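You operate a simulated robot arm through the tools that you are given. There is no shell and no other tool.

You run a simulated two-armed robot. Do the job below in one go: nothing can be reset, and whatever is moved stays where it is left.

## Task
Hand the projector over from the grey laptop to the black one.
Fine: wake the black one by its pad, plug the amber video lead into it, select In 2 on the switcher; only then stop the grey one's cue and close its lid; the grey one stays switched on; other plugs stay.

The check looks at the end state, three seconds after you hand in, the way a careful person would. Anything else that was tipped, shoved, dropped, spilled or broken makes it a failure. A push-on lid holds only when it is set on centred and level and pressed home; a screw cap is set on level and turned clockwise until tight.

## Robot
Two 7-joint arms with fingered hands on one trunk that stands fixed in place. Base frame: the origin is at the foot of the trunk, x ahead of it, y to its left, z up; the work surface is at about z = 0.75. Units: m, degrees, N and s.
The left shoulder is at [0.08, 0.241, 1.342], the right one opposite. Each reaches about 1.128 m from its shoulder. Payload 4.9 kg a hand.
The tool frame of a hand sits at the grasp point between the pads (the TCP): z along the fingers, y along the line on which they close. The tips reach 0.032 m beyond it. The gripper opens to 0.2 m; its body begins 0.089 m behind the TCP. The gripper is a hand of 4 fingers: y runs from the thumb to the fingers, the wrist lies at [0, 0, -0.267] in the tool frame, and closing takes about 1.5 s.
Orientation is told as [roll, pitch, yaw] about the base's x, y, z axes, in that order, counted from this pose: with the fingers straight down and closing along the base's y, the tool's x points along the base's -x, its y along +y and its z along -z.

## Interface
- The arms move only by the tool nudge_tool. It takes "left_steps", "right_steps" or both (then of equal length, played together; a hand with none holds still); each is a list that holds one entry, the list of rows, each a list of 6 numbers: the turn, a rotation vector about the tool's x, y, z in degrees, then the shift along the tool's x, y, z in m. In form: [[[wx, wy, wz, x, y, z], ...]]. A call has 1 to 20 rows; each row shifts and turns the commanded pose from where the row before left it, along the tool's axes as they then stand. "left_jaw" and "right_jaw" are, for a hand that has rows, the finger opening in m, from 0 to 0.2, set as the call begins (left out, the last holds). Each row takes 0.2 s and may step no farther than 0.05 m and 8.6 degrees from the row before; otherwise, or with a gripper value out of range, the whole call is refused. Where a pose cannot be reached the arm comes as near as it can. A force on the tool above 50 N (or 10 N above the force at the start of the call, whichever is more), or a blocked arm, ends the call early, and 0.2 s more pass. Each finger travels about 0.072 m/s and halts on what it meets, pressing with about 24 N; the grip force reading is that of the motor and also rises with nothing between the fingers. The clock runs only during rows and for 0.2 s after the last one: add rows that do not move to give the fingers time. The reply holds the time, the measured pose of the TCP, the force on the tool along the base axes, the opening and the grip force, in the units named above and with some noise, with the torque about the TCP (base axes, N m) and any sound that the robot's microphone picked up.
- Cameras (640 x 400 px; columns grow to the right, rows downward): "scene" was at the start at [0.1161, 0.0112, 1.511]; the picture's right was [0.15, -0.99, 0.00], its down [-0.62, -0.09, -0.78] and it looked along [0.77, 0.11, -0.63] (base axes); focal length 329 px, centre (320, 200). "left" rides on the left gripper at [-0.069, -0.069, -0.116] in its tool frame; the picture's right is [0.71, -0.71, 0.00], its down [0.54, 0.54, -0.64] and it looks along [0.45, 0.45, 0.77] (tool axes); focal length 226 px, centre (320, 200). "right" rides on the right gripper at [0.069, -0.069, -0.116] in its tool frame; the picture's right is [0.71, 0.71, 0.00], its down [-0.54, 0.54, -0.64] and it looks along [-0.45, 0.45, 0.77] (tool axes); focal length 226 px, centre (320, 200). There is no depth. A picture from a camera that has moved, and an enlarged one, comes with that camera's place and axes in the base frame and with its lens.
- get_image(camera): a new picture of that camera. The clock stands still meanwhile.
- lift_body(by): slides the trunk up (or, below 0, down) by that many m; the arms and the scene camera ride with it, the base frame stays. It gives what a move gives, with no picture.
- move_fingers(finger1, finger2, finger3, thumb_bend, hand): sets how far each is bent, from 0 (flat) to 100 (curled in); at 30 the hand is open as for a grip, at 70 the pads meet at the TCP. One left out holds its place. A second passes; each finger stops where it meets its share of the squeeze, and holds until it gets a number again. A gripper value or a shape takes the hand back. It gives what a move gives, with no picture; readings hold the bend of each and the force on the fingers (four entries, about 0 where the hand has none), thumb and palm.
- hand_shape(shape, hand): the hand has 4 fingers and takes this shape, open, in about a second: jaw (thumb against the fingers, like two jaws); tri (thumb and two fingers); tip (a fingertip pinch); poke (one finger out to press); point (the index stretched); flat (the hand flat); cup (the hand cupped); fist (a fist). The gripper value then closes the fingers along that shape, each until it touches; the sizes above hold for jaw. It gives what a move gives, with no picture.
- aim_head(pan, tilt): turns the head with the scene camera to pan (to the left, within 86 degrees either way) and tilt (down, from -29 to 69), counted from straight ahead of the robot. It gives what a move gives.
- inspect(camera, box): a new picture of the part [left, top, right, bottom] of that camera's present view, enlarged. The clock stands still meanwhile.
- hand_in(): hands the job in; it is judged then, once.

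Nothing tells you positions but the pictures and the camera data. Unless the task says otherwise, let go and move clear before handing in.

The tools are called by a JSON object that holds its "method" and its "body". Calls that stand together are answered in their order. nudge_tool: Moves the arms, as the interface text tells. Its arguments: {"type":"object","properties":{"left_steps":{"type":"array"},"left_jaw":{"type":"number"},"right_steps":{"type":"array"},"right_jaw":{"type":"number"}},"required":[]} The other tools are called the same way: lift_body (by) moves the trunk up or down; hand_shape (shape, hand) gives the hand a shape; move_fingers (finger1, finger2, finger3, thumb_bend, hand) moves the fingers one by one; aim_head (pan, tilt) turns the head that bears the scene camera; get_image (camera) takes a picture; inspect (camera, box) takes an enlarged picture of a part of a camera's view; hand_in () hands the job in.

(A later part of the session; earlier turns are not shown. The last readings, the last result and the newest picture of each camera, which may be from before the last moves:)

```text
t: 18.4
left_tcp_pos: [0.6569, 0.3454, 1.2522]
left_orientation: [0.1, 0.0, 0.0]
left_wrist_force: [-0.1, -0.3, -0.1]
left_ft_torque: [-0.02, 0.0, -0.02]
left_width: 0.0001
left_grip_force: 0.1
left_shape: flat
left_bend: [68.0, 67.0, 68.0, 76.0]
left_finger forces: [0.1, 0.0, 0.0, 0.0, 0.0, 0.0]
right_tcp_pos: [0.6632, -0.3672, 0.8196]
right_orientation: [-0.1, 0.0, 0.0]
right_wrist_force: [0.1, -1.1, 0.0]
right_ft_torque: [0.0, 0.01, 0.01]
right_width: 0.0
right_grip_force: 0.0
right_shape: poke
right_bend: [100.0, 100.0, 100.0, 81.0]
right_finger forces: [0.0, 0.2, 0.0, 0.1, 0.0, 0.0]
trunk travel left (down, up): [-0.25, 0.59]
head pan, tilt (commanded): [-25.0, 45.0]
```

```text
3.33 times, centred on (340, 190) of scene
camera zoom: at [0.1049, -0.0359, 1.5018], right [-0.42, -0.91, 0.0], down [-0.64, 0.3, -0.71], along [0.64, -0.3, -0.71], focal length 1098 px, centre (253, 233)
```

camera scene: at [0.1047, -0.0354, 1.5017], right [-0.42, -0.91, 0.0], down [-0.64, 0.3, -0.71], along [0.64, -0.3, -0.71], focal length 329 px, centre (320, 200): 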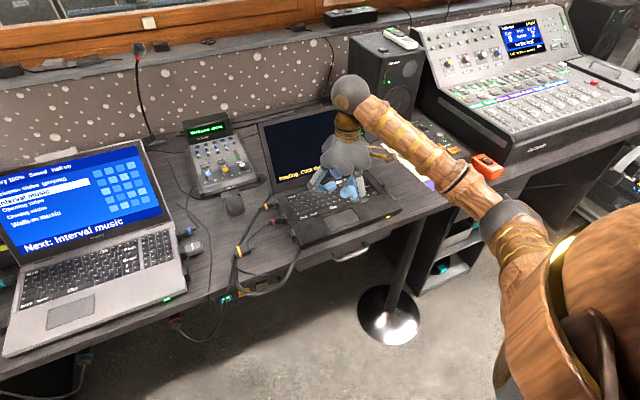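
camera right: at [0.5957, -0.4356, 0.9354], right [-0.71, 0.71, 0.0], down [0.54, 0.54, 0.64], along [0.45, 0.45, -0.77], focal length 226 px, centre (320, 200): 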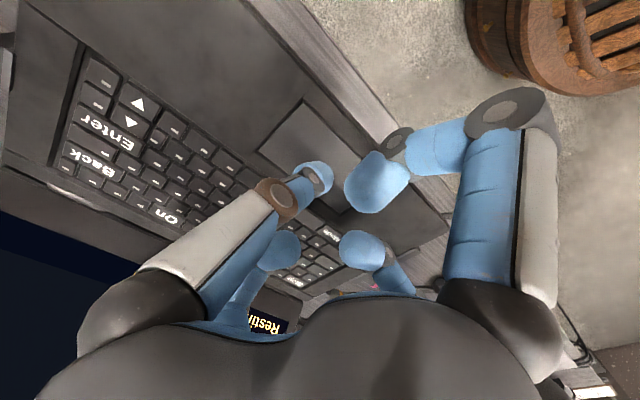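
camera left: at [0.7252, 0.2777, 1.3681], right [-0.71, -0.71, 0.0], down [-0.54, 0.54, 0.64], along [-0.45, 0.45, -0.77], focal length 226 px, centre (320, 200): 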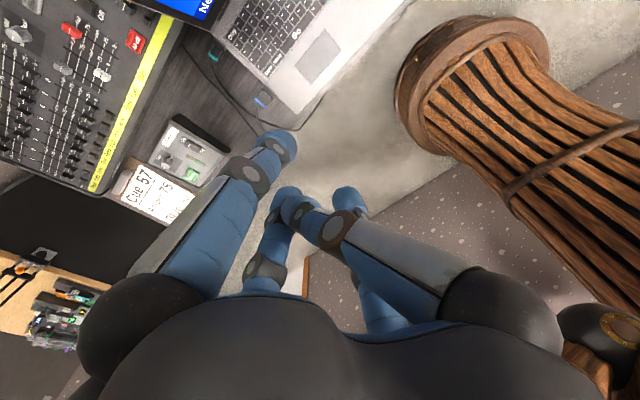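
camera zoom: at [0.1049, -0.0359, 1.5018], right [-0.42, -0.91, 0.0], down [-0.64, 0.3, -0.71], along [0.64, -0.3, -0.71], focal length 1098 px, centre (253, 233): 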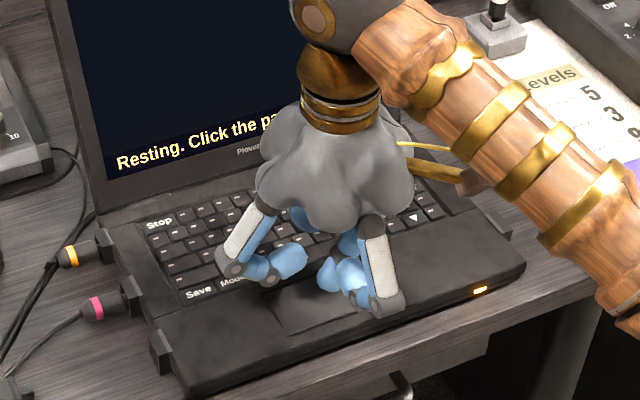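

The fingertip is just over the pad, with the other fingers clear of the keys. I'll press down in small steps.

{"method": "nudge_tool", "body": {"right_steps": [[[0, 0, 0, 0, 0, 0.004], [0, 0, 0, 0, 0, 0.004], [0, 0, 0, 0, 0, 0.003]]]}}

```text
t: 19.1
left_tcp_pos: [0.6557, 0.3463, 1.2521]
left_orientation: [0.0, 0.1, 0.1]
left_wrist_force: [0.2, 0.3, 0.4]
left_ft_torque: [0.0, -0.03, 0.03]
left_width: 0.0001
left_grip_force: 0.1
left_shape: flat
left_bend: [68.0, 67.0, 68.0, 76.0]
left_finger forces: [0.1, 0.1, 0.0, 0.0, 0.0, 0.1]
right_tcp_pos: [0.6642, -0.3661, 0.8087]
right_orientation: [0.0, -0.1, 0.0]
right_wrist_force: [0.5, -0.8, 5.3]
right_ft_torque: [-0.04, -0.03, -0.01]
right_width: 0.0001
right_grip_force: 0.0
right_shape: poke
right_bend: [100.0, 100.0, 100.0, 81.0]
right_finger forces: [0.0, 0.1, 0.0, 0.0, 4.9, 0.1]
trunk travel left (down, up): [-0.25, 0.59]
head pan, tilt (commanded): [-25.0, 45.0]
heard: click
```

A click was heard with 5 N on the pad. I lift off and look at the screen.

{"method": "nudge_tool", "body": {"right_steps": [[[0, 0, 0, 0, 0, -0.01], [0, 0, 0, 0, 0, -0.03], [0, 0, 0, 0, 0, -0.04], [0, 0, 0, 0, 0, -0.04], [0, 0, 0, 0, 0, -0.04]]]}}

{"method": "get_image", "body": {"camera": "scene"}}

```text
t: 20.4
left_tcp_pos: [0.6565, 0.347, 1.2508]
left_orientation: [-0.2, 0.0, -0.1]
left_wrist_force: [-0.2, 0.7, 0.3]
left_ft_torque: [-0.04, -0.02, 0.03]
left_width: 0.0003
left_grip_force: 0.1
left_shape: flat
left_bend: [68.0, 67.0, 68.0, 76.0]
left_finger forces: [0.1, 0.0, 0.0, 0.0, 0.1, 0.0]
right_tcp_pos: [0.6636, -0.3646, 0.9681]
right_orientation: [-0.1, -0.1, 0.0]
right_wrist_force: [0.3, 1.2, -0.4]
right_ft_torque: [0.03, -0.03, 0.01]
right_width: 0.0001
right_grip_force: 0.0
right_shape: poke
right_bend: [100.0, 100.0, 100.0, 81.0]
right_finger forces: [0.1, 0.0, 0.0, 0.0, 0.1, 0.0]
trunk travel left (down, up): [-0.25, 0.59]
head pan, tilt (commanded): [-25.0, 45.0]
```

```text
taken
camera scene: at [0.104, -0.0352, 1.5017], right [-0.42, -0.91, 0.0], down [-0.64, 0.3, -0.71], along [0.64, -0.3, -0.71], focal length 329 px, centre (320, 200)
```

scene: 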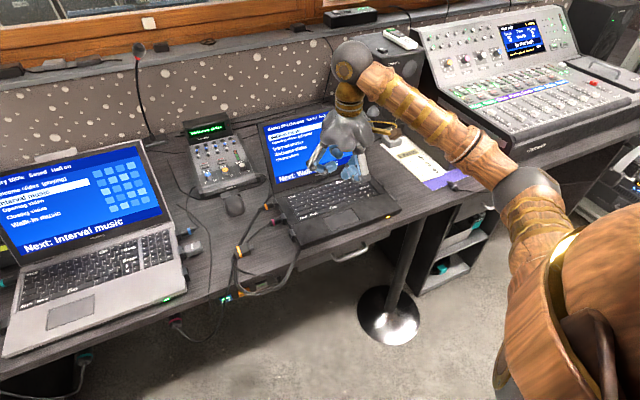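

The black laptop is awake and shows its cue list. Next I reshape the right hand to a thumb/finger-2 pinch with fingers 1 and 3 curled away, and turn it so the pinch closes along x.

{"method": "move_fingers", "body": {"hand": "right", "finger1": 100, "finger3": 100, "finger2": 50, "thumb_bend": 50}}

{"method": "nudge_tool", "body": {"right_steps": [[[0, 0, 8.182, 0, 0, -0.005], [0, 0, 8.182, 0, 0, -0.005], [0, 0, 8.182, 0, 0, 0], [0, 0, 8.182, 0, 0, 0], [0, 0, 8.182, 0, 0, 0], [0, 0, 8.182, 0, 0, 0], [0, 0, 8.182, 0, 0, 0], [0, 0, 8.182, 0, 0, 0], [0, 0, 8.182, 0, 0, 0], [0, 0, 8.182, 0, 0, 0], [0, 0, 8.18, 0, 0, 0], [0, 0, 0, 0, 0, 0]]]}}

{"method": "get_image", "body": {"camera": "scene"}}

{"method": "get_image", "body": {"camera": "right"}}

```text
t: 21.4
left_tcp_pos: [0.655, 0.3457, 1.2513]
left_orientation: [0.0, 0.1, 0.0]
left_wrist_force: [-0.2, -0.2, 0.1]
left_ft_torque: [0.0, -0.01, 0.01]
left_width: 0.0
left_grip_force: 0.0
left_shape: flat
left_bend: [68.0, 67.0, 68.0, 76.0]
left_finger forces: [0.0, 0.1, 0.0, 0.0, 0.0, 0.0]
right_tcp_pos: [0.6645, -0.364, 0.9672]
right_orientation: [0.0, 0.0, 0.0]
right_wrist_force: [-0.9, 0.6, 0.1]
right_ft_torque: [-0.01, 0.02, 0.01]
right_width: 0.0576
right_grip_force: 0.0
right_shape: fingers
right_bend: [99.0, 50.0, 99.0, 50.0]
right_finger forces: [0.1, 0.0, 0.0, 0.0, 0.1, 0.1]
trunk travel left (down, up): [-0.25, 0.59]
head pan, tilt (commanded): [-25.0, 45.0]
```

```text
t: 23.9
left_tcp_pos: [0.6562, 0.3456, 1.251]
left_orientation: [0.0, 0.0, 0.0]
left_wrist_force: [0.4, -0.3, 0.3]
left_ft_torque: [-0.02, 0.0, 0.0]
left_width: 0.0
left_grip_force: 0.1
left_shape: flat
left_bend: [68.0, 67.0, 68.0, 76.0]
left_finger forces: [0.0, 0.0, 0.1, 0.1, 0.0, 0.0]
right_tcp_pos: [0.6632, -0.366, 0.9777]
right_orientation: [0.0, 0.1, -90.0]
right_wrist_force: [0.2, 0.8, -0.6]
right_ft_torque: [0.0, 0.0, 0.0]
right_width: 0.0575
right_grip_force: 0.0
right_shape: fingers
right_bend: [99.0, 50.0, 99.0, 50.0]
right_finger forces: [0.0, 0.0, 0.0, 0.1, 0.0, 0.0]
trunk travel left (down, up): [-0.25, 0.59]
head pan, tilt (commanded): [-25.0, 45.0]
```

```text
taken
camera scene: at [0.1047, -0.0358, 1.5017], right [-0.42, -0.91, 0.0], down [-0.64, 0.3, -0.71], along [0.64, -0.3, -0.71], focal length 329 px, centre (320, 200)
```

scene: 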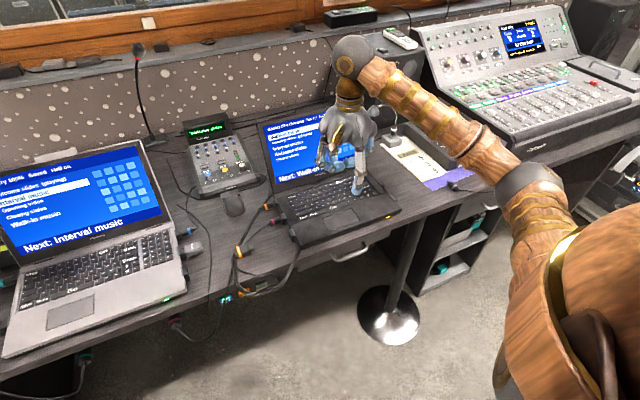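

```text
taken
camera right: at [0.5957, -0.296, 1.0934], right [0.71, 0.71, 0.0], down [0.54, -0.54, 0.64], along [0.45, -0.46, -0.77], focal length 226 px, centre (320, 200)
```

right: 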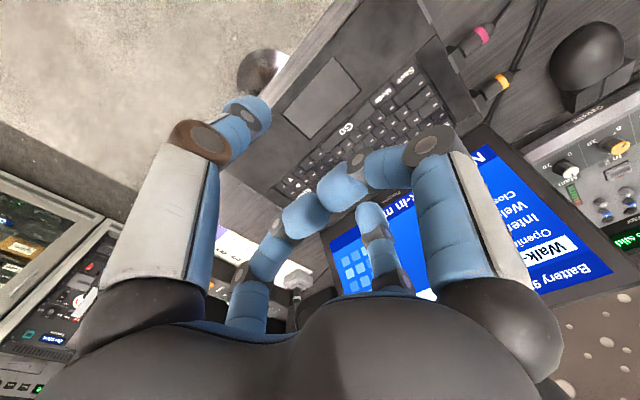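

The hand turned fine and the pinch opening is wide. I'll move it over toward the plug at a safe height and look at how the cables lie beside it.

{"method": "nudge_tool", "body": {"right_steps": [[[0, 0, 0, 0.042, 0.002, -0.002], [0, 0, 0, 0.042, 0.002, -0.002], [0, 0, 0, 0.042, 0.002, -0.002], [0, 0, 0, 0.042, 0.002, -0.002], [0, 0, 0, 0.042, 0.002, 0], [0, 0, 0, 0.042, 0.002, 0], [0, 0, 0, 0.04, 0.003, 0]]]}}

{"method": "get_image", "body": {"camera": "right"}}

{"method": "aim_head", "body": {"pan": -8, "tilt": 48}}

{"method": "inspect", "body": {"camera": "scene", "box": [280, 190, 380, 250]}}

```text
t: 25.6
left_tcp_pos: [0.6583, 0.3473, 1.2492]
left_orientation: [0.0, 0.0, 0.1]
left_wrist_force: [-0.2, -0.2, 0.8]
left_ft_torque: [-0.07, 0.02, -0.01]
left_width: 0.0
left_grip_force: 0.0
left_shape: flat
left_bend: [68.0, 67.0, 68.0, 76.0]
left_finger forces: [0.0, 0.0, 0.0, 0.1, 0.0, 0.1]
right_tcp_pos: [0.6789, -0.0709, 0.9829]
right_orientation: [-0.2, -0.1, -90.0]
right_wrist_force: [-0.5, 0.4, 0.2]
right_ft_torque: [-0.03, 0.01, -0.01]
right_width: 0.0577
right_grip_force: 0.1
right_shape: fingers
right_bend: [99.0, 50.0, 99.0, 50.0]
right_finger forces: [0.0, 0.1, 0.0, 0.0, 0.0, 0.1]
trunk travel left (down, up): [-0.25, 0.59]
head pan, tilt (commanded): [-25.0, 45.0]
```

```text
taken
camera right: at [0.6114, -0.0015, 1.099], right [0.71, 0.71, 0.0], down [0.54, -0.54, 0.64], along [0.45, -0.46, -0.77], focal length 226 px, centre (320, 200)
```

right: 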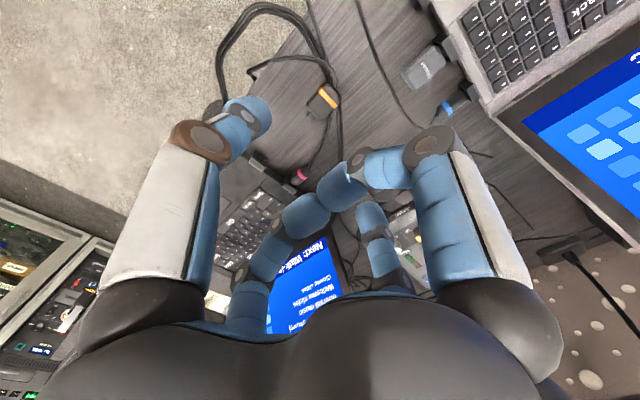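

```text
t: 26.4
left_tcp_pos: [0.6556, 0.3456, 1.2516]
left_orientation: [0.1, 0.0, 0.0]
left_wrist_force: [0.9, 0.0, 0.7]
left_ft_torque: [0.01, -0.01, -0.03]
left_width: 0.0
left_grip_force: 0.1
left_shape: flat
left_bend: [68.0, 67.0, 68.0, 76.0]
left_finger forces: [0.0, 0.0, 0.1, 0.0, 0.0, 0.0]
right_tcp_pos: [0.6788, -0.0727, 0.9837]
right_orientation: [0.1, -0.1, -90.0]
right_wrist_force: [0.2, 0.4, 0.3]
right_ft_torque: [0.01, 0.05, -0.01]
right_width: 0.0576
right_grip_force: 0.1
right_shape: fingers
right_bend: [99.0, 50.0, 99.0, 50.0]
right_finger forces: [0.0, 0.0, 0.0, 0.0, 0.1, 0.1]
trunk travel left (down, up): [-0.25, 0.59]
head pan, tilt (commanded): [-8.0, 48.0]
```

```text
6.40 times, centred on (330, 220) of scene
camera zoom: at [0.1089, -0.0128, 1.4976], right [-0.14, -0.99, 0.0], down [-0.74, 0.1, -0.67], along [0.66, -0.09, -0.74], focal length 2108 px, centre (256, 72)
```

zoom: 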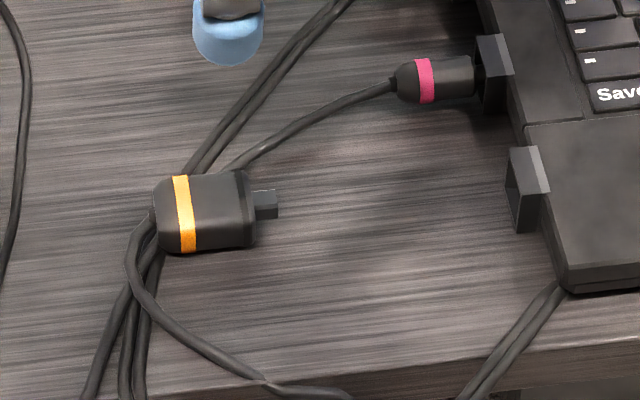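

{"method": "inspect", "body": {"camera": "right", "box": [200, 40, 420, 180]}}

```text
2.86 times, centred on (310, 110) of right
camera zoom: at [0.6109, -0.004, 1.0994], right [0.71, 0.71, 0.0], down [0.54, -0.54, 0.64], along [0.45, -0.45, -0.77], focal length 646 px, centre (349, 457)
```

zoom: 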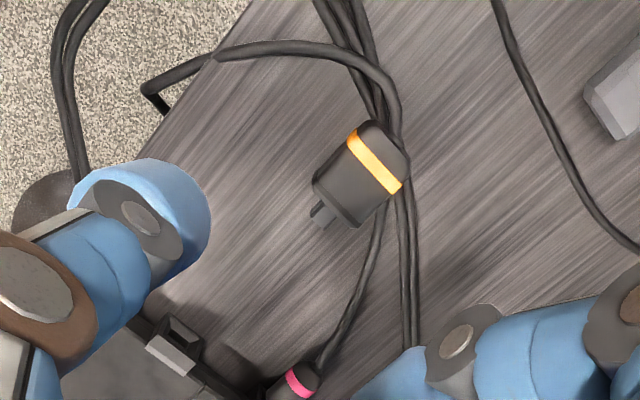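

I see the plug clearly: it lies straight, tongue toward the port, with thin cables passing under its far-left corner. I'll narrow the pinch and descend part-way to check alignment.

{"method": "move_fingers", "body": {"hand": "right", "finger2": 57, "thumb_bend": 57}}

{"method": "nudge_tool", "body": {"right_steps": [[[0, 0, 0, -0.001, 0.001, 0.04], [0, 0, 0, -0.001, 0.001, 0.04], [0, 0, 0, -0.001, 0.001, 0.04], [0, 0, 0, 0, 0.001, 0.03]]]}}

{"method": "get_image", "body": {"camera": "right"}}

{"method": "inspect", "body": {"camera": "scene", "box": [280, 170, 400, 250]}}

```text
t: 27.4
left_tcp_pos: [0.657, 0.3451, 1.2516]
left_orientation: [0.1, 0.0, 0.0]
left_wrist_force: [0.4, 0.2, 0.1]
left_ft_torque: [0.01, 0.01, -0.02]
left_width: 0.0001
left_grip_force: 0.0
left_shape: flat
left_bend: [68.0, 67.0, 68.0, 76.0]
left_finger forces: [0.0, 0.1, 0.0, 0.0, 0.0, 0.0]
right_tcp_pos: [0.6791, -0.0721, 0.9844]
right_orientation: [0.0, -0.1, -90.0]
right_wrist_force: [0.1, 0.5, 0.2]
right_ft_torque: [0.02, 0.05, -0.03]
right_width: 0.0451
right_grip_force: 0.0
right_shape: fingers
right_bend: [99.0, 56.0, 99.0, 56.0]
right_finger forces: [0.0, 0.0, 0.1, 0.0, 0.0, 0.0]
trunk travel left (down, up): [-0.25, 0.59]
head pan, tilt (commanded): [-8.0, 48.0]
```

```text
t: 28.4
left_tcp_pos: [0.657, 0.3466, 1.2501]
left_orientation: [0.1, 0.0, 0.0]
left_wrist_force: [-0.5, 0.2, -0.3]
left_ft_torque: [-0.03, -0.03, -0.01]
left_width: 0.0001
left_grip_force: 0.1
left_shape: flat
left_bend: [68.0, 67.0, 68.0, 76.0]
left_finger forces: [0.1, 0.1, 0.1, 0.1, 0.1, 0.0]
right_tcp_pos: [0.6814, -0.0754, 0.8334]
right_orientation: [0.0, 0.0, -90.1]
right_wrist_force: [-0.4, 0.7, 0.6]
right_ft_torque: [0.02, 0.03, -0.02]
right_width: 0.0452
right_grip_force: 0.2
right_shape: fingers
right_bend: [99.0, 56.0, 99.0, 56.0]
right_finger forces: [0.1, 0.0, 0.1, 0.1, 0.0, 0.1]
trunk travel left (down, up): [-0.25, 0.59]
head pan, tilt (commanded): [-8.0, 48.0]
```

```text
taken
camera right: at [0.6132, -0.0071, 0.9491], right [0.71, 0.71, 0.0], down [0.54, -0.54, 0.64], along [0.46, -0.46, -0.77], focal length 226 px, centre (320, 200)
```

right: 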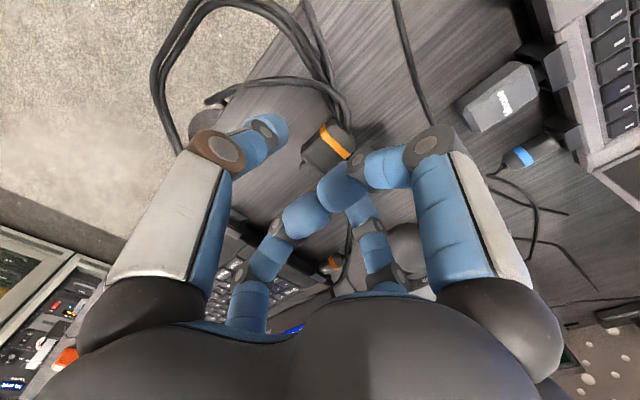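

```text
5.00 times, centred on (340, 210) of scene
camera zoom: at [0.1095, -0.0122, 1.4976], right [-0.14, -0.99, 0.0], down [-0.74, 0.1, -0.67], along [0.66, -0.09, -0.74], focal length 1646 px, centre (220, 150)
```

zoom: 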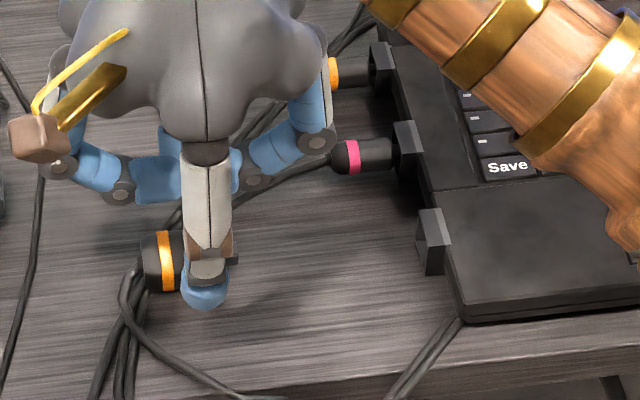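

The pinch straddles the plug with the tongue free. I'll lower further and start closing in stages.

{"method": "nudge_tool", "body": {"right_steps": [[[0, 0, 0, 0, 0.001, 0.02], [0, 0, 0, 0, 0, 0.014]]]}}

{"method": "move_fingers", "body": {"hand": "right", "finger2": 62, "thumb_bend": 62}}

{"method": "inspect", "body": {"camera": "scene", "box": [280, 170, 400, 250]}}

{"method": "inspect", "body": {"camera": "right", "box": [220, 60, 420, 200]}}

```text
t: 28.9
left_tcp_pos: [0.6568, 0.3465, 1.2511]
left_orientation: [0.0, 0.1, 0.0]
left_wrist_force: [0.7, -0.7, -0.8]
left_ft_torque: [0.01, 0.01, 0.0]
left_width: 0.0
left_grip_force: 0.0
left_shape: flat
left_bend: [68.0, 67.0, 68.0, 76.0]
left_finger forces: [0.0, 0.1, 0.0, 0.1, 0.0, 0.0]
right_tcp_pos: [0.6835, -0.0775, 0.7991]
right_orientation: [0.0, -0.1, -90.0]
right_wrist_force: [0.9, -0.9, -0.6]
right_ft_torque: [-0.04, 0.02, -0.01]
right_width: 0.0452
right_grip_force: 0.0
right_shape: fingers
right_bend: [99.0, 56.0, 99.0, 56.0]
right_finger forces: [0.0, 0.0, 0.0, 0.0, 0.1, 0.1]
trunk travel left (down, up): [-0.25, 0.59]
head pan, tilt (commanded): [-8.0, 48.0]
```

```text
t: 29.9
left_tcp_pos: [0.6573, 0.3461, 1.2512]
left_orientation: [-0.1, 0.0, 0.0]
left_wrist_force: [-0.5, 0.3, -0.6]
left_ft_torque: [0.03, 0.03, 0.02]
left_width: 0.0
left_grip_force: 0.1
left_shape: flat
left_bend: [68.0, 67.0, 68.0, 76.0]
left_finger forces: [0.0, 0.0, 0.0, 0.0, 0.1, 0.1]
right_tcp_pos: [0.6831, -0.0756, 0.7996]
right_orientation: [0.0, 0.0, -90.0]
right_wrist_force: [0.4, -0.4, -0.5]
right_ft_torque: [0.02, 0.0, -0.01]
right_width: 0.0328
right_grip_force: 0.0
right_shape: fingers
right_bend: [99.0, 62.0, 99.0, 62.0]
right_finger forces: [0.0, 0.0, 0.1, 0.0, 0.0, 0.0]
trunk travel left (down, up): [-0.25, 0.59]
head pan, tilt (commanded): [-8.0, 48.0]
```

```text
5.00 times, centred on (340, 210) of scene
camera zoom: at [0.1091, -0.0122, 1.4975], right [-0.14, -0.99, 0.0], down [-0.74, 0.1, -0.67], along [0.66, -0.09, -0.74], focal length 1646 px, centre (220, 150)
```

zoom: 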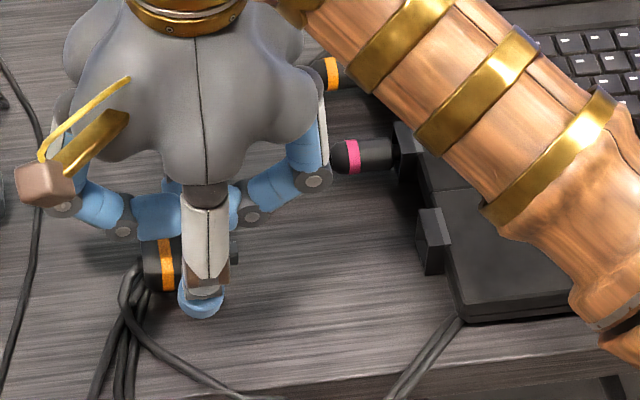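

```text
2.86 times, centred on (320, 130) of right
camera zoom: at [0.6152, -0.0071, 0.916], right [0.71, 0.71, 0.0], down [0.54, -0.54, 0.64], along [0.45, -0.45, -0.77], focal length 646 px, centre (320, 400)
```

zoom: 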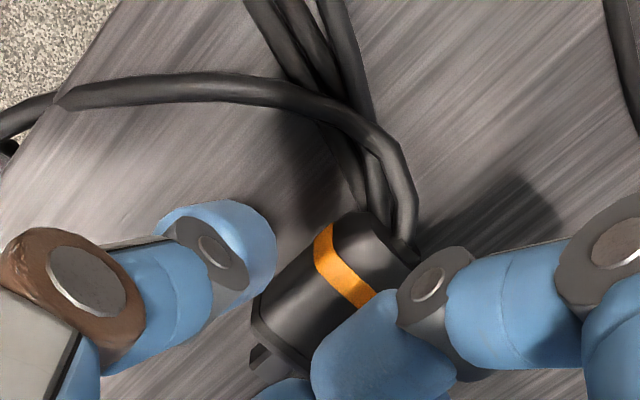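

The fingertips are beside the plug, not yet touching. I'll lower a little more and close on it.

{"method": "nudge_tool", "body": {"right_steps": [[[0, 0, 0, 0, 0, 0.005], [0, 0, 0, 0, 0, 0.004]]]}}

{"method": "move_fingers", "body": {"hand": "right", "finger2": 66, "thumb_bend": 66}}

{"method": "inspect", "body": {"camera": "right", "box": [220, 60, 420, 200]}}

```text
t: 30.6
left_tcp_pos: [0.6575, 0.3447, 1.2506]
left_orientation: [0.1, 0.0, 0.1]
left_wrist_force: [0.6, 0.1, 0.2]
left_ft_torque: [-0.01, -0.01, 0.0]
left_width: 0.0
left_grip_force: 0.0
left_shape: flat
left_bend: [68.0, 67.0, 68.0, 76.0]
left_finger forces: [0.1, 0.0, 0.1, 0.0, 0.1, 0.0]
right_tcp_pos: [0.683, -0.0767, 0.792]
right_orientation: [-0.1, 0.0, -90.0]
right_wrist_force: [0.1, 0.7, -0.7]
right_ft_torque: [0.01, 0.0, -0.01]
right_width: 0.0324
right_grip_force: 0.0
right_shape: fingers
right_bend: [99.0, 62.0, 99.0, 62.0]
right_finger forces: [0.1, 0.2, 0.0, 0.0, 0.0, 0.0]
trunk travel left (down, up): [-0.25, 0.59]
head pan, tilt (commanded): [-8.0, 48.0]
```

```text
t: 31.6
left_tcp_pos: [0.6563, 0.3468, 1.251]
left_orientation: [0.0, -0.1, 0.0]
left_wrist_force: [-0.7, -1.0, 0.2]
left_ft_torque: [-0.01, 0.03, 0.01]
left_width: 0.0001
left_grip_force: 0.1
left_shape: flat
left_bend: [68.0, 67.0, 68.0, 76.0]
left_finger forces: [0.0, 0.0, 0.1, 0.1, 0.0, 0.0]
right_tcp_pos: [0.6836, -0.0765, 0.7914]
right_orientation: [0.0, -0.1, -90.0]
right_wrist_force: [-1.2, 0.4, -0.4]
right_ft_torque: [0.01, -0.02, 0.02]
right_width: 0.0292
right_grip_force: 3.9
right_shape: fingers
right_bend: [99.0, 63.0, 99.0, 64.0]
right_finger forces: [0.0, 3.9, 0.0, 0.0, 4.0, 0.0]
trunk travel left (down, up): [-0.25, 0.59]
head pan, tilt (commanded): [-8.0, 48.0]
```

```text
2.86 times, centred on (320, 130) of right
camera zoom: at [0.6151, -0.0073, 0.9077], right [0.71, 0.71, 0.0], down [0.54, -0.54, 0.64], along [0.45, -0.45, -0.77], focal length 646 px, centre (320, 400)
```

zoom: 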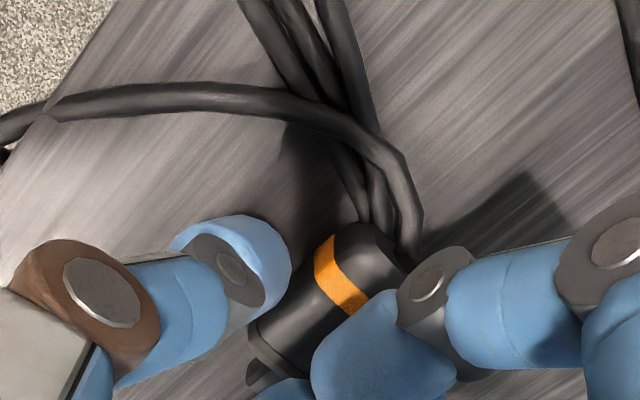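

Both pads touch the plug (about 4 N each, 29 mm apart). I tighten the grip, then lift slightly to test the hold.

{"method": "move_fingers", "body": {"hand": "right", "finger2": 85, "thumb_bend": 85}}

{"method": "nudge_tool", "body": {"right_steps": [[[0, 0, 0, 0, 0, -0.005], [0, 0, 0, 0, 0, -0.005], [0, 0, 0, 0, 0, 0]]]}}

{"method": "inspect", "body": {"camera": "right", "box": [220, 60, 420, 200]}}

{"method": "inspect", "body": {"camera": "scene", "box": [280, 170, 400, 250]}}

```text
t: 32.5
left_tcp_pos: [0.6558, 0.3476, 1.2526]
left_orientation: [0.0, -0.2, 0.0]
left_wrist_force: [0.5, 0.1, -0.1]
left_ft_torque: [0.01, 0.02, 0.01]
left_width: 0.0
left_grip_force: 0.0
left_shape: flat
left_bend: [68.0, 67.0, 68.0, 76.0]
left_finger forces: [0.0, 0.0, 0.0, 0.1, 0.0, 0.0]
right_tcp_pos: [0.6825, -0.0762, 0.7937]
right_orientation: [0.1, 0.0, -90.0]
right_wrist_force: [-0.4, -0.8, 13.6]
right_ft_torque: [-0.01, -0.68, 0.01]
right_width: 0.0096
right_grip_force: 26.0
right_shape: fingers
right_bend: [99.0, 57.0, 99.0, 77.0]
right_finger forces: [0.1, 31.9, 0.1, 0.0, 19.7, 0.0]
trunk travel left (down, up): [-0.25, 0.59]
head pan, tilt (commanded): [-8.0, 48.0]
```

```text
t: 33.4
left_tcp_pos: [0.6572, 0.3465, 1.2513]
left_orientation: [0.0, 0.0, 0.0]
left_wrist_force: [0.6, -1.5, 0.0]
left_ft_torque: [-0.04, -0.01, -0.01]
left_width: 0.0
left_grip_force: 0.1
left_shape: flat
left_bend: [68.0, 67.0, 68.0, 76.0]
left_finger forces: [0.0, 0.0, 0.0, 0.0, 0.0, 0.0]
right_tcp_pos: [0.684, -0.0766, 0.8016]
right_orientation: [0.0, 0.1, -90.0]
right_wrist_force: [0.1, 0.0, 0.5]
right_ft_torque: [0.01, 0.02, 0.02]
right_width: 0.0092
right_grip_force: 18.6
right_shape: fingers
right_bend: [99.0, 57.0, 99.0, 78.0]
right_finger forces: [0.1, 16.9, 0.0, 0.0, 19.9, 0.1]
trunk travel left (down, up): [-0.25, 0.59]
head pan, tilt (commanded): [-8.0, 48.0]
```

```text
2.86 times, centred on (320, 130) of right
camera zoom: at [0.6153, -0.0068, 0.9176], right [0.71, 0.71, 0.0], down [0.54, -0.54, 0.64], along [0.45, -0.45, -0.77], focal length 646 px, centre (320, 400)
```

zoom: 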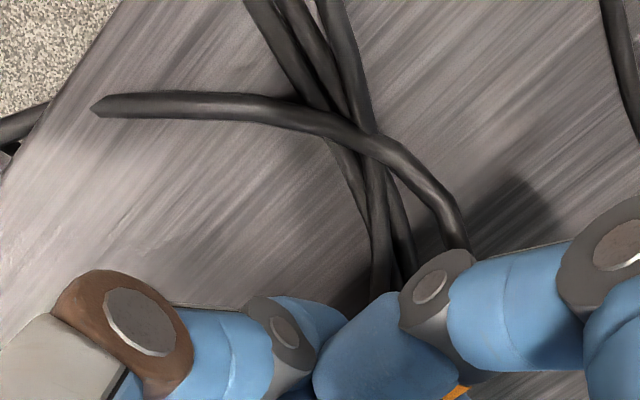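

```text
5.00 times, centred on (340, 210) of scene
camera zoom: at [0.1093, -0.0122, 1.4975], right [-0.14, -0.99, 0.0], down [-0.74, 0.1, -0.67], along [0.66, -0.09, -0.74], focal length 1646 px, centre (220, 150)
```

zoom: 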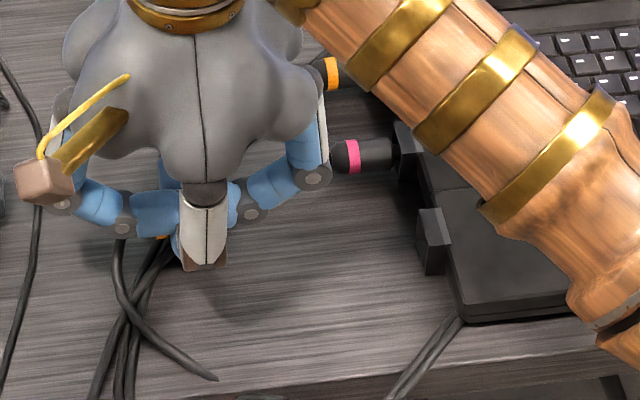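

The stronger squeeze was lopsided: the thumb pushed the plug about 3 cm away from me. I'll lower, release, re-centre, and grip again with a gentler, balanced squeeze.

{"method": "nudge_tool", "body": {"right_steps": [[[0, 0, 0, 0, 0, 0.004], [0, 0, 0, 0, 0, 0.003], [0, 0, 0, 0, 0, 0]]]}}

{"method": "inspect", "body": {"camera": "scene", "box": [300, 170, 380, 240]}}

```text
t: 34.1
left_tcp_pos: [0.6571, 0.3461, 1.2527]
left_orientation: [0.0, -0.1, 0.0]
left_wrist_force: [0.0, 0.5, -1.0]
left_ft_torque: [0.0, 0.01, 0.04]
left_width: 0.0
left_grip_force: 0.2
left_shape: flat
left_bend: [68.0, 67.0, 68.0, 76.0]
left_finger forces: [0.0, 0.1, 0.0, 0.0, 0.0, 0.0]
right_tcp_pos: [0.6832, -0.0747, 0.7939]
right_orientation: [0.0, -0.1, -89.9]
right_wrist_force: [-0.5, 0.5, -0.3]
right_ft_torque: [-0.03, 0.01, 0.01]
right_width: 0.0089
right_grip_force: 18.1
right_shape: fingers
right_bend: [99.0, 57.0, 99.0, 78.0]
right_finger forces: [0.0, 17.0, 0.0, 0.0, 20.1, 0.1]
trunk travel left (down, up): [-0.25, 0.59]
head pan, tilt (commanded): [-8.0, 48.0]
```

```text
5.71 times, centred on (340, 205) of scene
camera zoom: at [0.109, -0.0123, 1.4975], right [-0.14, -0.99, 0.0], down [-0.74, 0.1, -0.67], along [0.66, -0.09, -0.74], focal length 1882 px, centre (206, 171)
```

zoom: 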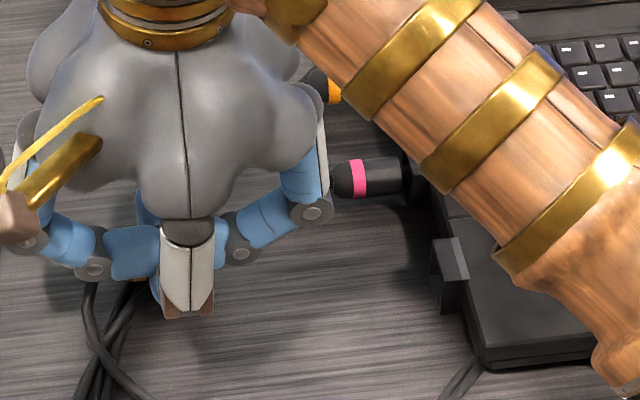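

{"method": "nudge_tool", "body": {"right_steps": [[[0, 0, 0, 0, 0, 0.002], [0, 0, 0, 0, 0, 0.001]]]}}

```text
t: 34.8
left_tcp_pos: [0.6552, 0.3464, 1.2523]
left_orientation: [0.0, 0.0, 0.0]
left_wrist_force: [0.6, 0.4, 0.6]
left_ft_torque: [-0.01, 0.01, 0.01]
left_width: 0.0
left_grip_force: 0.0
left_shape: flat
left_bend: [68.0, 67.0, 68.0, 76.0]
left_finger forces: [0.0, 0.0, 0.1, 0.1, 0.0, 0.0]
right_tcp_pos: [0.6835, -0.0759, 0.7939]
right_orientation: [0.1, 0.0, -90.0]
right_wrist_force: [0.0, 0.2, 8.8]
right_ft_torque: [-0.03, -0.45, -0.01]
right_width: 0.0093
right_grip_force: 23.6
right_shape: fingers
right_bend: [99.0, 57.0, 99.0, 78.0]
right_finger forces: [0.0, 26.7, 0.0, 0.0, 20.6, 0.0]
trunk travel left (down, up): [-0.25, 0.59]
head pan, tilt (commanded): [-8.0, 48.0]
```

Finger 2's tip is resting on the desk, so the plug is at desk level. I'll release the thumb first, then raise and look.

{"method": "move_fingers", "body": {"hand": "right", "thumb_bend": 66, "finger2": 56}}

{"method": "nudge_tool", "body": {"right_steps": [[[0, 0, 0, 0, 0, -0.01], [0, 0, 0, 0, 0, -0.015], [0, 0, 0, 0, 0, -0.025], [0, 0, 0, 0, 0, -0.025]]]}}

{"method": "get_image", "body": {"camera": "right"}}

{"method": "inspect", "body": {"camera": "scene", "box": [280, 170, 400, 250]}}

```text
t: 35.8
left_tcp_pos: [0.6568, 0.3468, 1.2516]
left_orientation: [0.0, -0.1, 0.1]
left_wrist_force: [0.4, 0.0, -0.2]
left_ft_torque: [0.0, -0.01, 0.0]
left_width: 0.0001
left_grip_force: 0.2
left_shape: flat
left_bend: [68.0, 67.0, 68.0, 76.0]
left_finger forces: [0.0, 0.1, 0.0, 0.0, 0.0, 0.0]
right_tcp_pos: [0.684, -0.077, 0.7925]
right_orientation: [0.0, 0.0, -90.0]
right_wrist_force: [3.0, -0.1, 9.4]
right_ft_torque: [-0.02, -0.57, 0.02]
right_width: 0.025
right_grip_force: 5.2
right_shape: fingers
right_bend: [99.0, 55.0, 99.0, 66.0]
right_finger forces: [0.0, 8.9, 0.0, 0.0, 0.0, 0.0]
trunk travel left (down, up): [-0.25, 0.59]
head pan, tilt (commanded): [-8.0, 48.0]
```

```text
t: 36.8
left_tcp_pos: [0.6558, 0.346, 1.2507]
left_orientation: [0.0, -0.1, 0.0]
left_wrist_force: [-0.5, 0.8, -1.1]
left_ft_torque: [0.0, 0.02, 0.01]
left_width: 0.0
left_grip_force: 0.1
left_shape: flat
left_bend: [68.0, 67.0, 68.0, 76.0]
left_finger forces: [0.0, 0.0, 0.1, 0.0, 0.1, 0.0]
right_tcp_pos: [0.6819, -0.0771, 0.8675]
right_orientation: [0.0, 0.0, -90.0]
right_wrist_force: [0.8, -1.0, -0.1]
right_ft_torque: [0.0, 0.0, -0.02]
right_width: 0.0246
right_grip_force: 0.0
right_shape: fingers
right_bend: [99.0, 56.0, 99.0, 66.0]
right_finger forces: [0.0, 0.0, 0.1, 0.1, 0.0, 0.1]
trunk travel left (down, up): [-0.25, 0.59]
head pan, tilt (commanded): [-8.0, 48.0]
```

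```text
taken
camera right: at [0.6149, -0.0074, 0.9838], right [0.71, 0.71, 0.0], down [0.54, -0.54, 0.64], along [0.45, -0.45, -0.77], focal length 226 px, centre (320, 200)
```

right: 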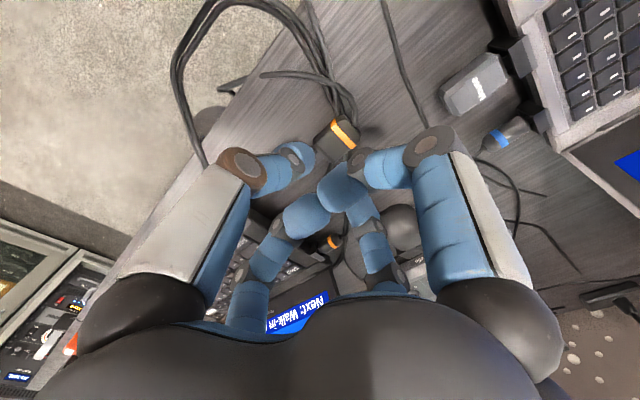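

```text
5.00 times, centred on (340, 210) of scene
camera zoom: at [0.1086, -0.0124, 1.4975], right [-0.14, -0.99, 0.0], down [-0.74, 0.1, -0.67], along [0.66, -0.09, -0.74], focal length 1646 px, centre (220, 150)
```

zoom: 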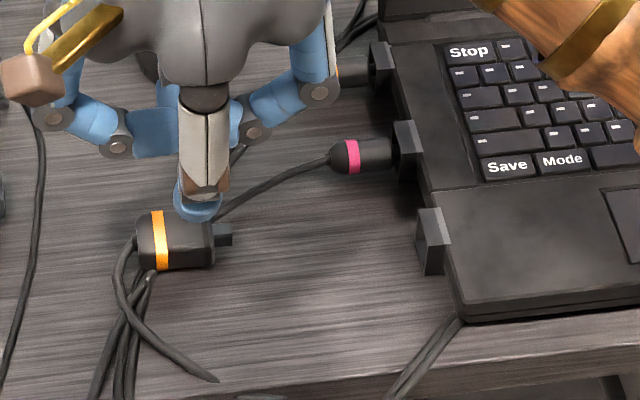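

The plug is flat on the desk again at about x 0.695, still aligned. I'll re-centre on it and grip gently this time.

{"method": "move_fingers", "body": {"hand": "right", "finger2": 57, "thumb_bend": 57}}

{"method": "nudge_tool", "body": {"right_steps": [[[0, 0, 0, 0.001, 0.013, 0], [0, 0, 0, 0, 0, 0.03], [0, 0, 0, 0, 0, 0.025], [0, 0, 0, 0, 0, 0.014]]]}}

{"method": "move_fingers", "body": {"hand": "right", "finger2": 62, "thumb_bend": 62}}

{"method": "inspect", "body": {"camera": "right", "box": [220, 60, 420, 200]}}

```text
t: 37.8
left_tcp_pos: [0.6576, 0.3461, 1.2507]
left_orientation: [0.0, 0.0, 0.1]
left_wrist_force: [0.0, -0.6, 0.6]
left_ft_torque: [0.01, -0.02, -0.01]
left_width: 0.0
left_grip_force: 0.0
left_shape: flat
left_bend: [68.0, 67.0, 68.0, 76.0]
left_finger forces: [0.0, 0.0, 0.1, 0.0, 0.0, 0.0]
right_tcp_pos: [0.6834, -0.0779, 0.8666]
right_orientation: [0.1, -0.1, -90.0]
right_wrist_force: [-0.3, 0.0, 0.1]
right_ft_torque: [0.0, 0.02, -0.03]
right_width: 0.0449
right_grip_force: 0.1
right_shape: fingers
right_bend: [99.0, 56.0, 99.0, 56.0]
right_finger forces: [0.0, 0.0, 0.0, 0.0, 0.1, 0.1]
trunk travel left (down, up): [-0.25, 0.59]
head pan, tilt (commanded): [-8.0, 48.0]
```

```text
t: 38.8
left_tcp_pos: [0.6568, 0.3465, 1.2504]
left_orientation: [0.0, 0.1, 0.1]
left_wrist_force: [1.2, -0.6, -0.2]
left_ft_torque: [0.02, 0.01, -0.04]
left_width: 0.0
left_grip_force: 0.0
left_shape: flat
left_bend: [68.0, 67.0, 68.0, 76.0]
left_finger forces: [0.0, 0.0, 0.0, 0.0, 0.0, 0.1]
right_tcp_pos: [0.6968, -0.0744, 0.7981]
right_orientation: [0.0, 0.0, -90.0]
right_wrist_force: [0.0, 0.7, 0.4]
right_ft_torque: [0.0, 0.0, 0.01]
right_width: 0.0453
right_grip_force: 0.1
right_shape: fingers
right_bend: [99.0, 56.0, 99.0, 56.0]
right_finger forces: [0.0, 0.0, 0.0, 0.1, 0.1, 0.1]
trunk travel left (down, up): [-0.25, 0.59]
head pan, tilt (commanded): [-8.0, 48.0]
```

```text
t: 39.8
left_tcp_pos: [0.6567, 0.3451, 1.2516]
left_orientation: [0.1, 0.0, 0.0]
left_wrist_force: [0.0, 0.0, -0.5]
left_ft_torque: [0.04, 0.0, 0.01]
left_width: 0.0
left_grip_force: 0.1
left_shape: flat
left_bend: [68.0, 67.0, 68.0, 76.0]
left_finger forces: [0.0, 0.0, 0.1, 0.0, 0.0, 0.0]
right_tcp_pos: [0.6966, -0.0754, 0.7991]
right_orientation: [0.1, 0.1, -90.1]
right_wrist_force: [0.2, -0.1, -1.0]
right_ft_torque: [-0.03, -0.01, 0.01]
right_width: 0.0328
right_grip_force: 0.8
right_shape: fingers
right_bend: [99.0, 62.0, 99.0, 62.0]
right_finger forces: [0.0, 0.1, 0.0, 0.0, 0.1, 0.1]
trunk travel left (down, up): [-0.25, 0.59]
head pan, tilt (commanded): [-8.0, 48.0]
```

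```text
2.86 times, centred on (320, 130) of right
camera zoom: at [0.6287, -0.0062, 0.9152], right [0.71, 0.71, 0.0], down [0.54, -0.54, 0.64], along [0.45, -0.45, -0.77], focal length 646 px, centre (320, 400)
```

zoom: 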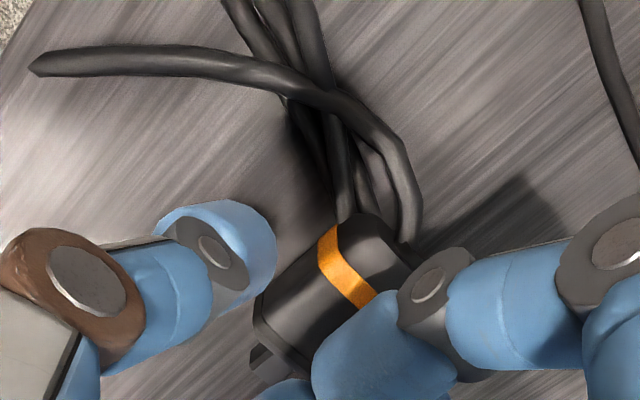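

{"method": "nudge_tool", "body": {"right_steps": [[[0, 0, 0, 0, 0, 0.004], [0, 0, 0, 0, 0, 0.004]]]}}

{"method": "move_fingers", "body": {"hand": "right", "finger2": 67, "thumb_bend": 67}}

{"method": "inspect", "body": {"camera": "right", "box": [220, 60, 420, 200]}}

```text
t: 40.4
left_tcp_pos: [0.657, 0.3464, 1.2519]
left_orientation: [0.0, 0.0, 0.0]
left_wrist_force: [-0.2, 0.5, 0.3]
left_ft_torque: [0.02, 0.0, 0.02]
left_width: 0.0
left_grip_force: 0.2
left_shape: flat
left_bend: [68.0, 67.0, 68.0, 76.0]
left_finger forces: [0.1, 0.0, 0.0, 0.1, 0.0, 0.0]
right_tcp_pos: [0.695, -0.0758, 0.7905]
right_orientation: [0.0, 0.0, -89.9]
right_wrist_force: [0.9, -0.1, 0.6]
right_ft_torque: [-0.01, 0.0, -0.02]
right_width: 0.0332
right_grip_force: 0.1
right_shape: fingers
right_bend: [99.0, 62.0, 99.0, 62.0]
right_finger forces: [0.1, 0.1, 0.0, 0.1, 0.0, 0.0]
trunk travel left (down, up): [-0.25, 0.59]
head pan, tilt (commanded): [-8.0, 48.0]
```

```text
t: 41.4
left_tcp_pos: [0.657, 0.3466, 1.2516]
left_orientation: [0.0, 0.0, 0.1]
left_wrist_force: [0.5, -0.6, -0.3]
left_ft_torque: [-0.03, 0.01, 0.01]
left_width: 0.0
left_grip_force: 0.0
left_shape: flat
left_bend: [68.0, 67.0, 68.0, 76.0]
left_finger forces: [0.1, 0.0, 0.0, 0.0, 0.0, 0.1]
right_tcp_pos: [0.6968, -0.0739, 0.7911]
right_orientation: [0.0, 0.0, -90.2]
right_wrist_force: [0.1, 0.2, -0.8]
right_ft_torque: [0.03, 0.0, -0.01]
right_width: 0.0291
right_grip_force: 6.1
right_shape: fingers
right_bend: [99.0, 63.0, 99.0, 65.0]
right_finger forces: [0.0, 5.3, 0.1, 0.1, 5.5, 0.0]
trunk travel left (down, up): [-0.25, 0.59]
head pan, tilt (commanded): [-8.0, 48.0]
```

```text
2.86 times, centred on (320, 130) of right
camera zoom: at [0.6286, -0.0063, 0.9071], right [0.71, 0.71, 0.0], down [0.54, -0.54, 0.64], along [0.45, -0.45, -0.77], focal length 646 px, centre (320, 400)
```

zoom: 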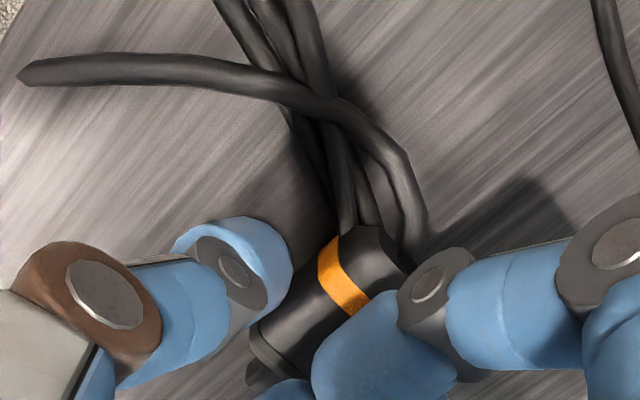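

{"method": "inspect", "body": {"camera": "right", "box": [280, 120, 360, 200]}}

{"method": "inspect", "body": {"camera": "scene", "box": [290, 190, 350, 230]}}

```text
5.00 times, centred on (320, 160) of right
camera zoom: at [0.6286, -0.0063, 0.9071], right [0.71, 0.71, 0.0], down [0.54, -0.54, 0.64], along [0.45, -0.45, -0.77], focal length 1130 px, centre (320, 400)
```

zoom: 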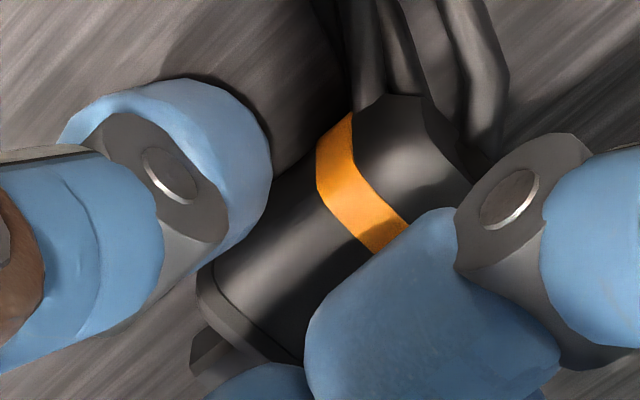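

```text
10.00 times, centred on (320, 210) of scene
camera zoom: at [0.109, -0.0122, 1.4975], right [-0.14, -0.99, 0.0], down [-0.74, 0.1, -0.67], along [0.66, -0.09, -0.74], focal length 3293 px, centre (320, 100)
```

zoom: 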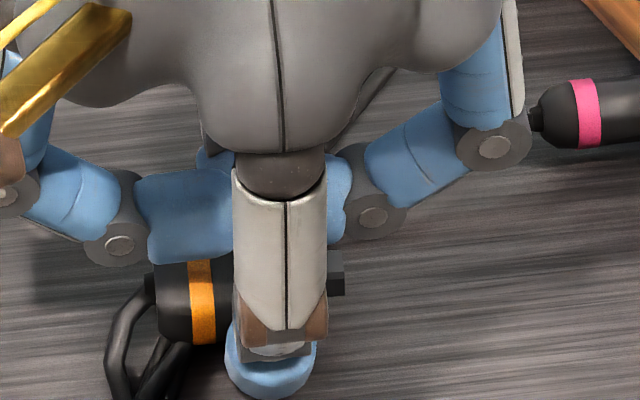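

The grip is balanced but the plug looks rolled a little because it was off-centre in the hand. I'll open, shift 3-4 mm away from me, and close again.

{"method": "move_fingers", "body": {"hand": "right", "finger2": 61, "thumb_bend": 61}}

{"method": "inspect", "body": {"camera": "right", "box": [280, 120, 360, 200]}}

{"method": "nudge_tool", "body": {"right_steps": [[[0, 0, 0, 0, 0.0035, 0], [0, 0, 0, 0, 0, 0]]]}}

{"method": "move_fingers", "body": {"hand": "right", "finger2": 64, "thumb_bend": 64}}

{"method": "inspect", "body": {"camera": "right", "box": [280, 120, 360, 200]}}

```text
t: 42.4
left_tcp_pos: [0.6573, 0.3458, 1.2515]
left_orientation: [0.0, 0.1, 0.1]
left_wrist_force: [0.0, -1.0, 0.0]
left_ft_torque: [0.01, 0.01, 0.03]
left_width: 0.0
left_grip_force: 0.1
left_shape: flat
left_bend: [68.0, 67.0, 68.0, 76.0]
left_finger forces: [0.0, 0.1, 0.0, 0.0, 0.0, 0.1]
right_tcp_pos: [0.6955, -0.0757, 0.7907]
right_orientation: [0.1, 0.1, -90.1]
right_wrist_force: [-0.8, 0.0, 0.4]
right_ft_torque: [0.0, -0.02, 0.0]
right_width: 0.0344
right_grip_force: 0.0
right_shape: fingers
right_bend: [99.0, 61.0, 99.0, 61.0]
right_finger forces: [0.0, 0.1, 0.0, 0.1, 0.1, 0.0]
trunk travel left (down, up): [-0.25, 0.59]
head pan, tilt (commanded): [-8.0, 48.0]
```

```text
5.00 times, centred on (320, 160) of right
camera zoom: at [0.6287, -0.0064, 0.907], right [0.71, 0.71, 0.0], down [0.54, -0.54, 0.64], along [0.45, -0.45, -0.77], focal length 1130 px, centre (320, 400)
```

zoom: 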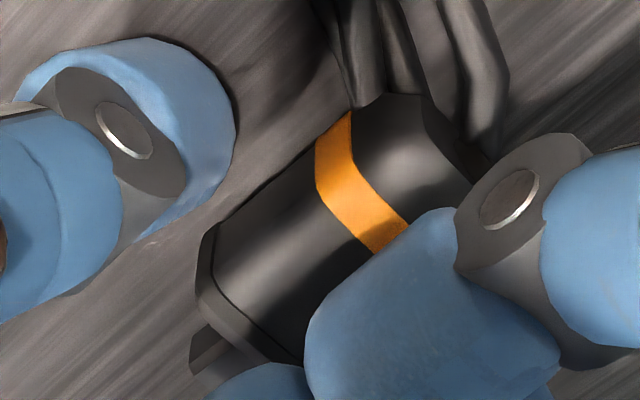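

```text
t: 43.0
left_tcp_pos: [0.6565, 0.3453, 1.2509]
left_orientation: [0.0, -0.1, -0.1]
left_wrist_force: [0.0, 0.5, -0.1]
left_ft_torque: [-0.03, 0.01, -0.03]
left_width: 0.0
left_grip_force: 0.1
left_shape: flat
left_bend: [68.0, 67.0, 68.0, 76.0]
left_finger forces: [0.0, 0.1, 0.1, 0.1, 0.1, 0.0]
right_tcp_pos: [0.7006, -0.0758, 0.7913]
right_orientation: [0.0, 0.0, -89.9]
right_wrist_force: [0.1, -1.2, 0.2]
right_ft_torque: [0.0, -0.02, 0.0]
right_width: 0.0344
right_grip_force: 0.3
right_shape: fingers
right_bend: [99.0, 61.0, 99.0, 61.0]
right_finger forces: [0.0, 0.3, 0.0, 0.1, 0.2, 0.0]
trunk travel left (down, up): [-0.25, 0.59]
head pan, tilt (commanded): [-8.0, 48.0]
```

```text
t: 44.0
left_tcp_pos: [0.6572, 0.3452, 1.2511]
left_orientation: [0.0, 0.0, 0.0]
left_wrist_force: [0.3, 0.0, 0.1]
left_ft_torque: [0.01, -0.02, 0.02]
left_width: 0.0
left_grip_force: 0.1
left_shape: flat
left_bend: [68.0, 67.0, 68.0, 76.0]
left_finger forces: [0.0, 0.0, 0.1, 0.1, 0.0, 0.0]
right_tcp_pos: [0.7005, -0.0741, 0.791]
right_orientation: [-0.1, 0.0, -89.8]
right_wrist_force: [0.7, 0.3, 0.0]
right_ft_torque: [0.01, 0.0, 0.0]
right_width: 0.0304
right_grip_force: 1.7
right_shape: fingers
right_bend: [99.0, 63.0, 99.0, 63.0]
right_finger forces: [0.0, 1.4, 0.0, 0.1, 1.3, 0.0]
trunk travel left (down, up): [-0.25, 0.59]
head pan, tilt (commanded): [-8.0, 48.0]
```

```text
5.00 times, centred on (320, 160) of right
camera zoom: at [0.6324, -0.0065, 0.9065], right [0.71, 0.71, 0.0], down [0.54, -0.54, 0.64], along [0.45, -0.45, -0.77], focal length 1130 px, centre (320, 400)
```

zoom: 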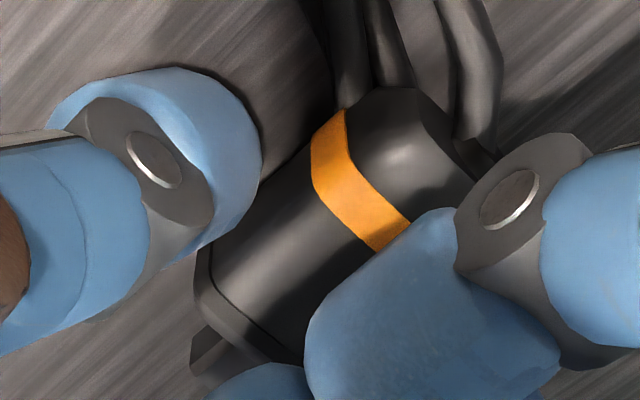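

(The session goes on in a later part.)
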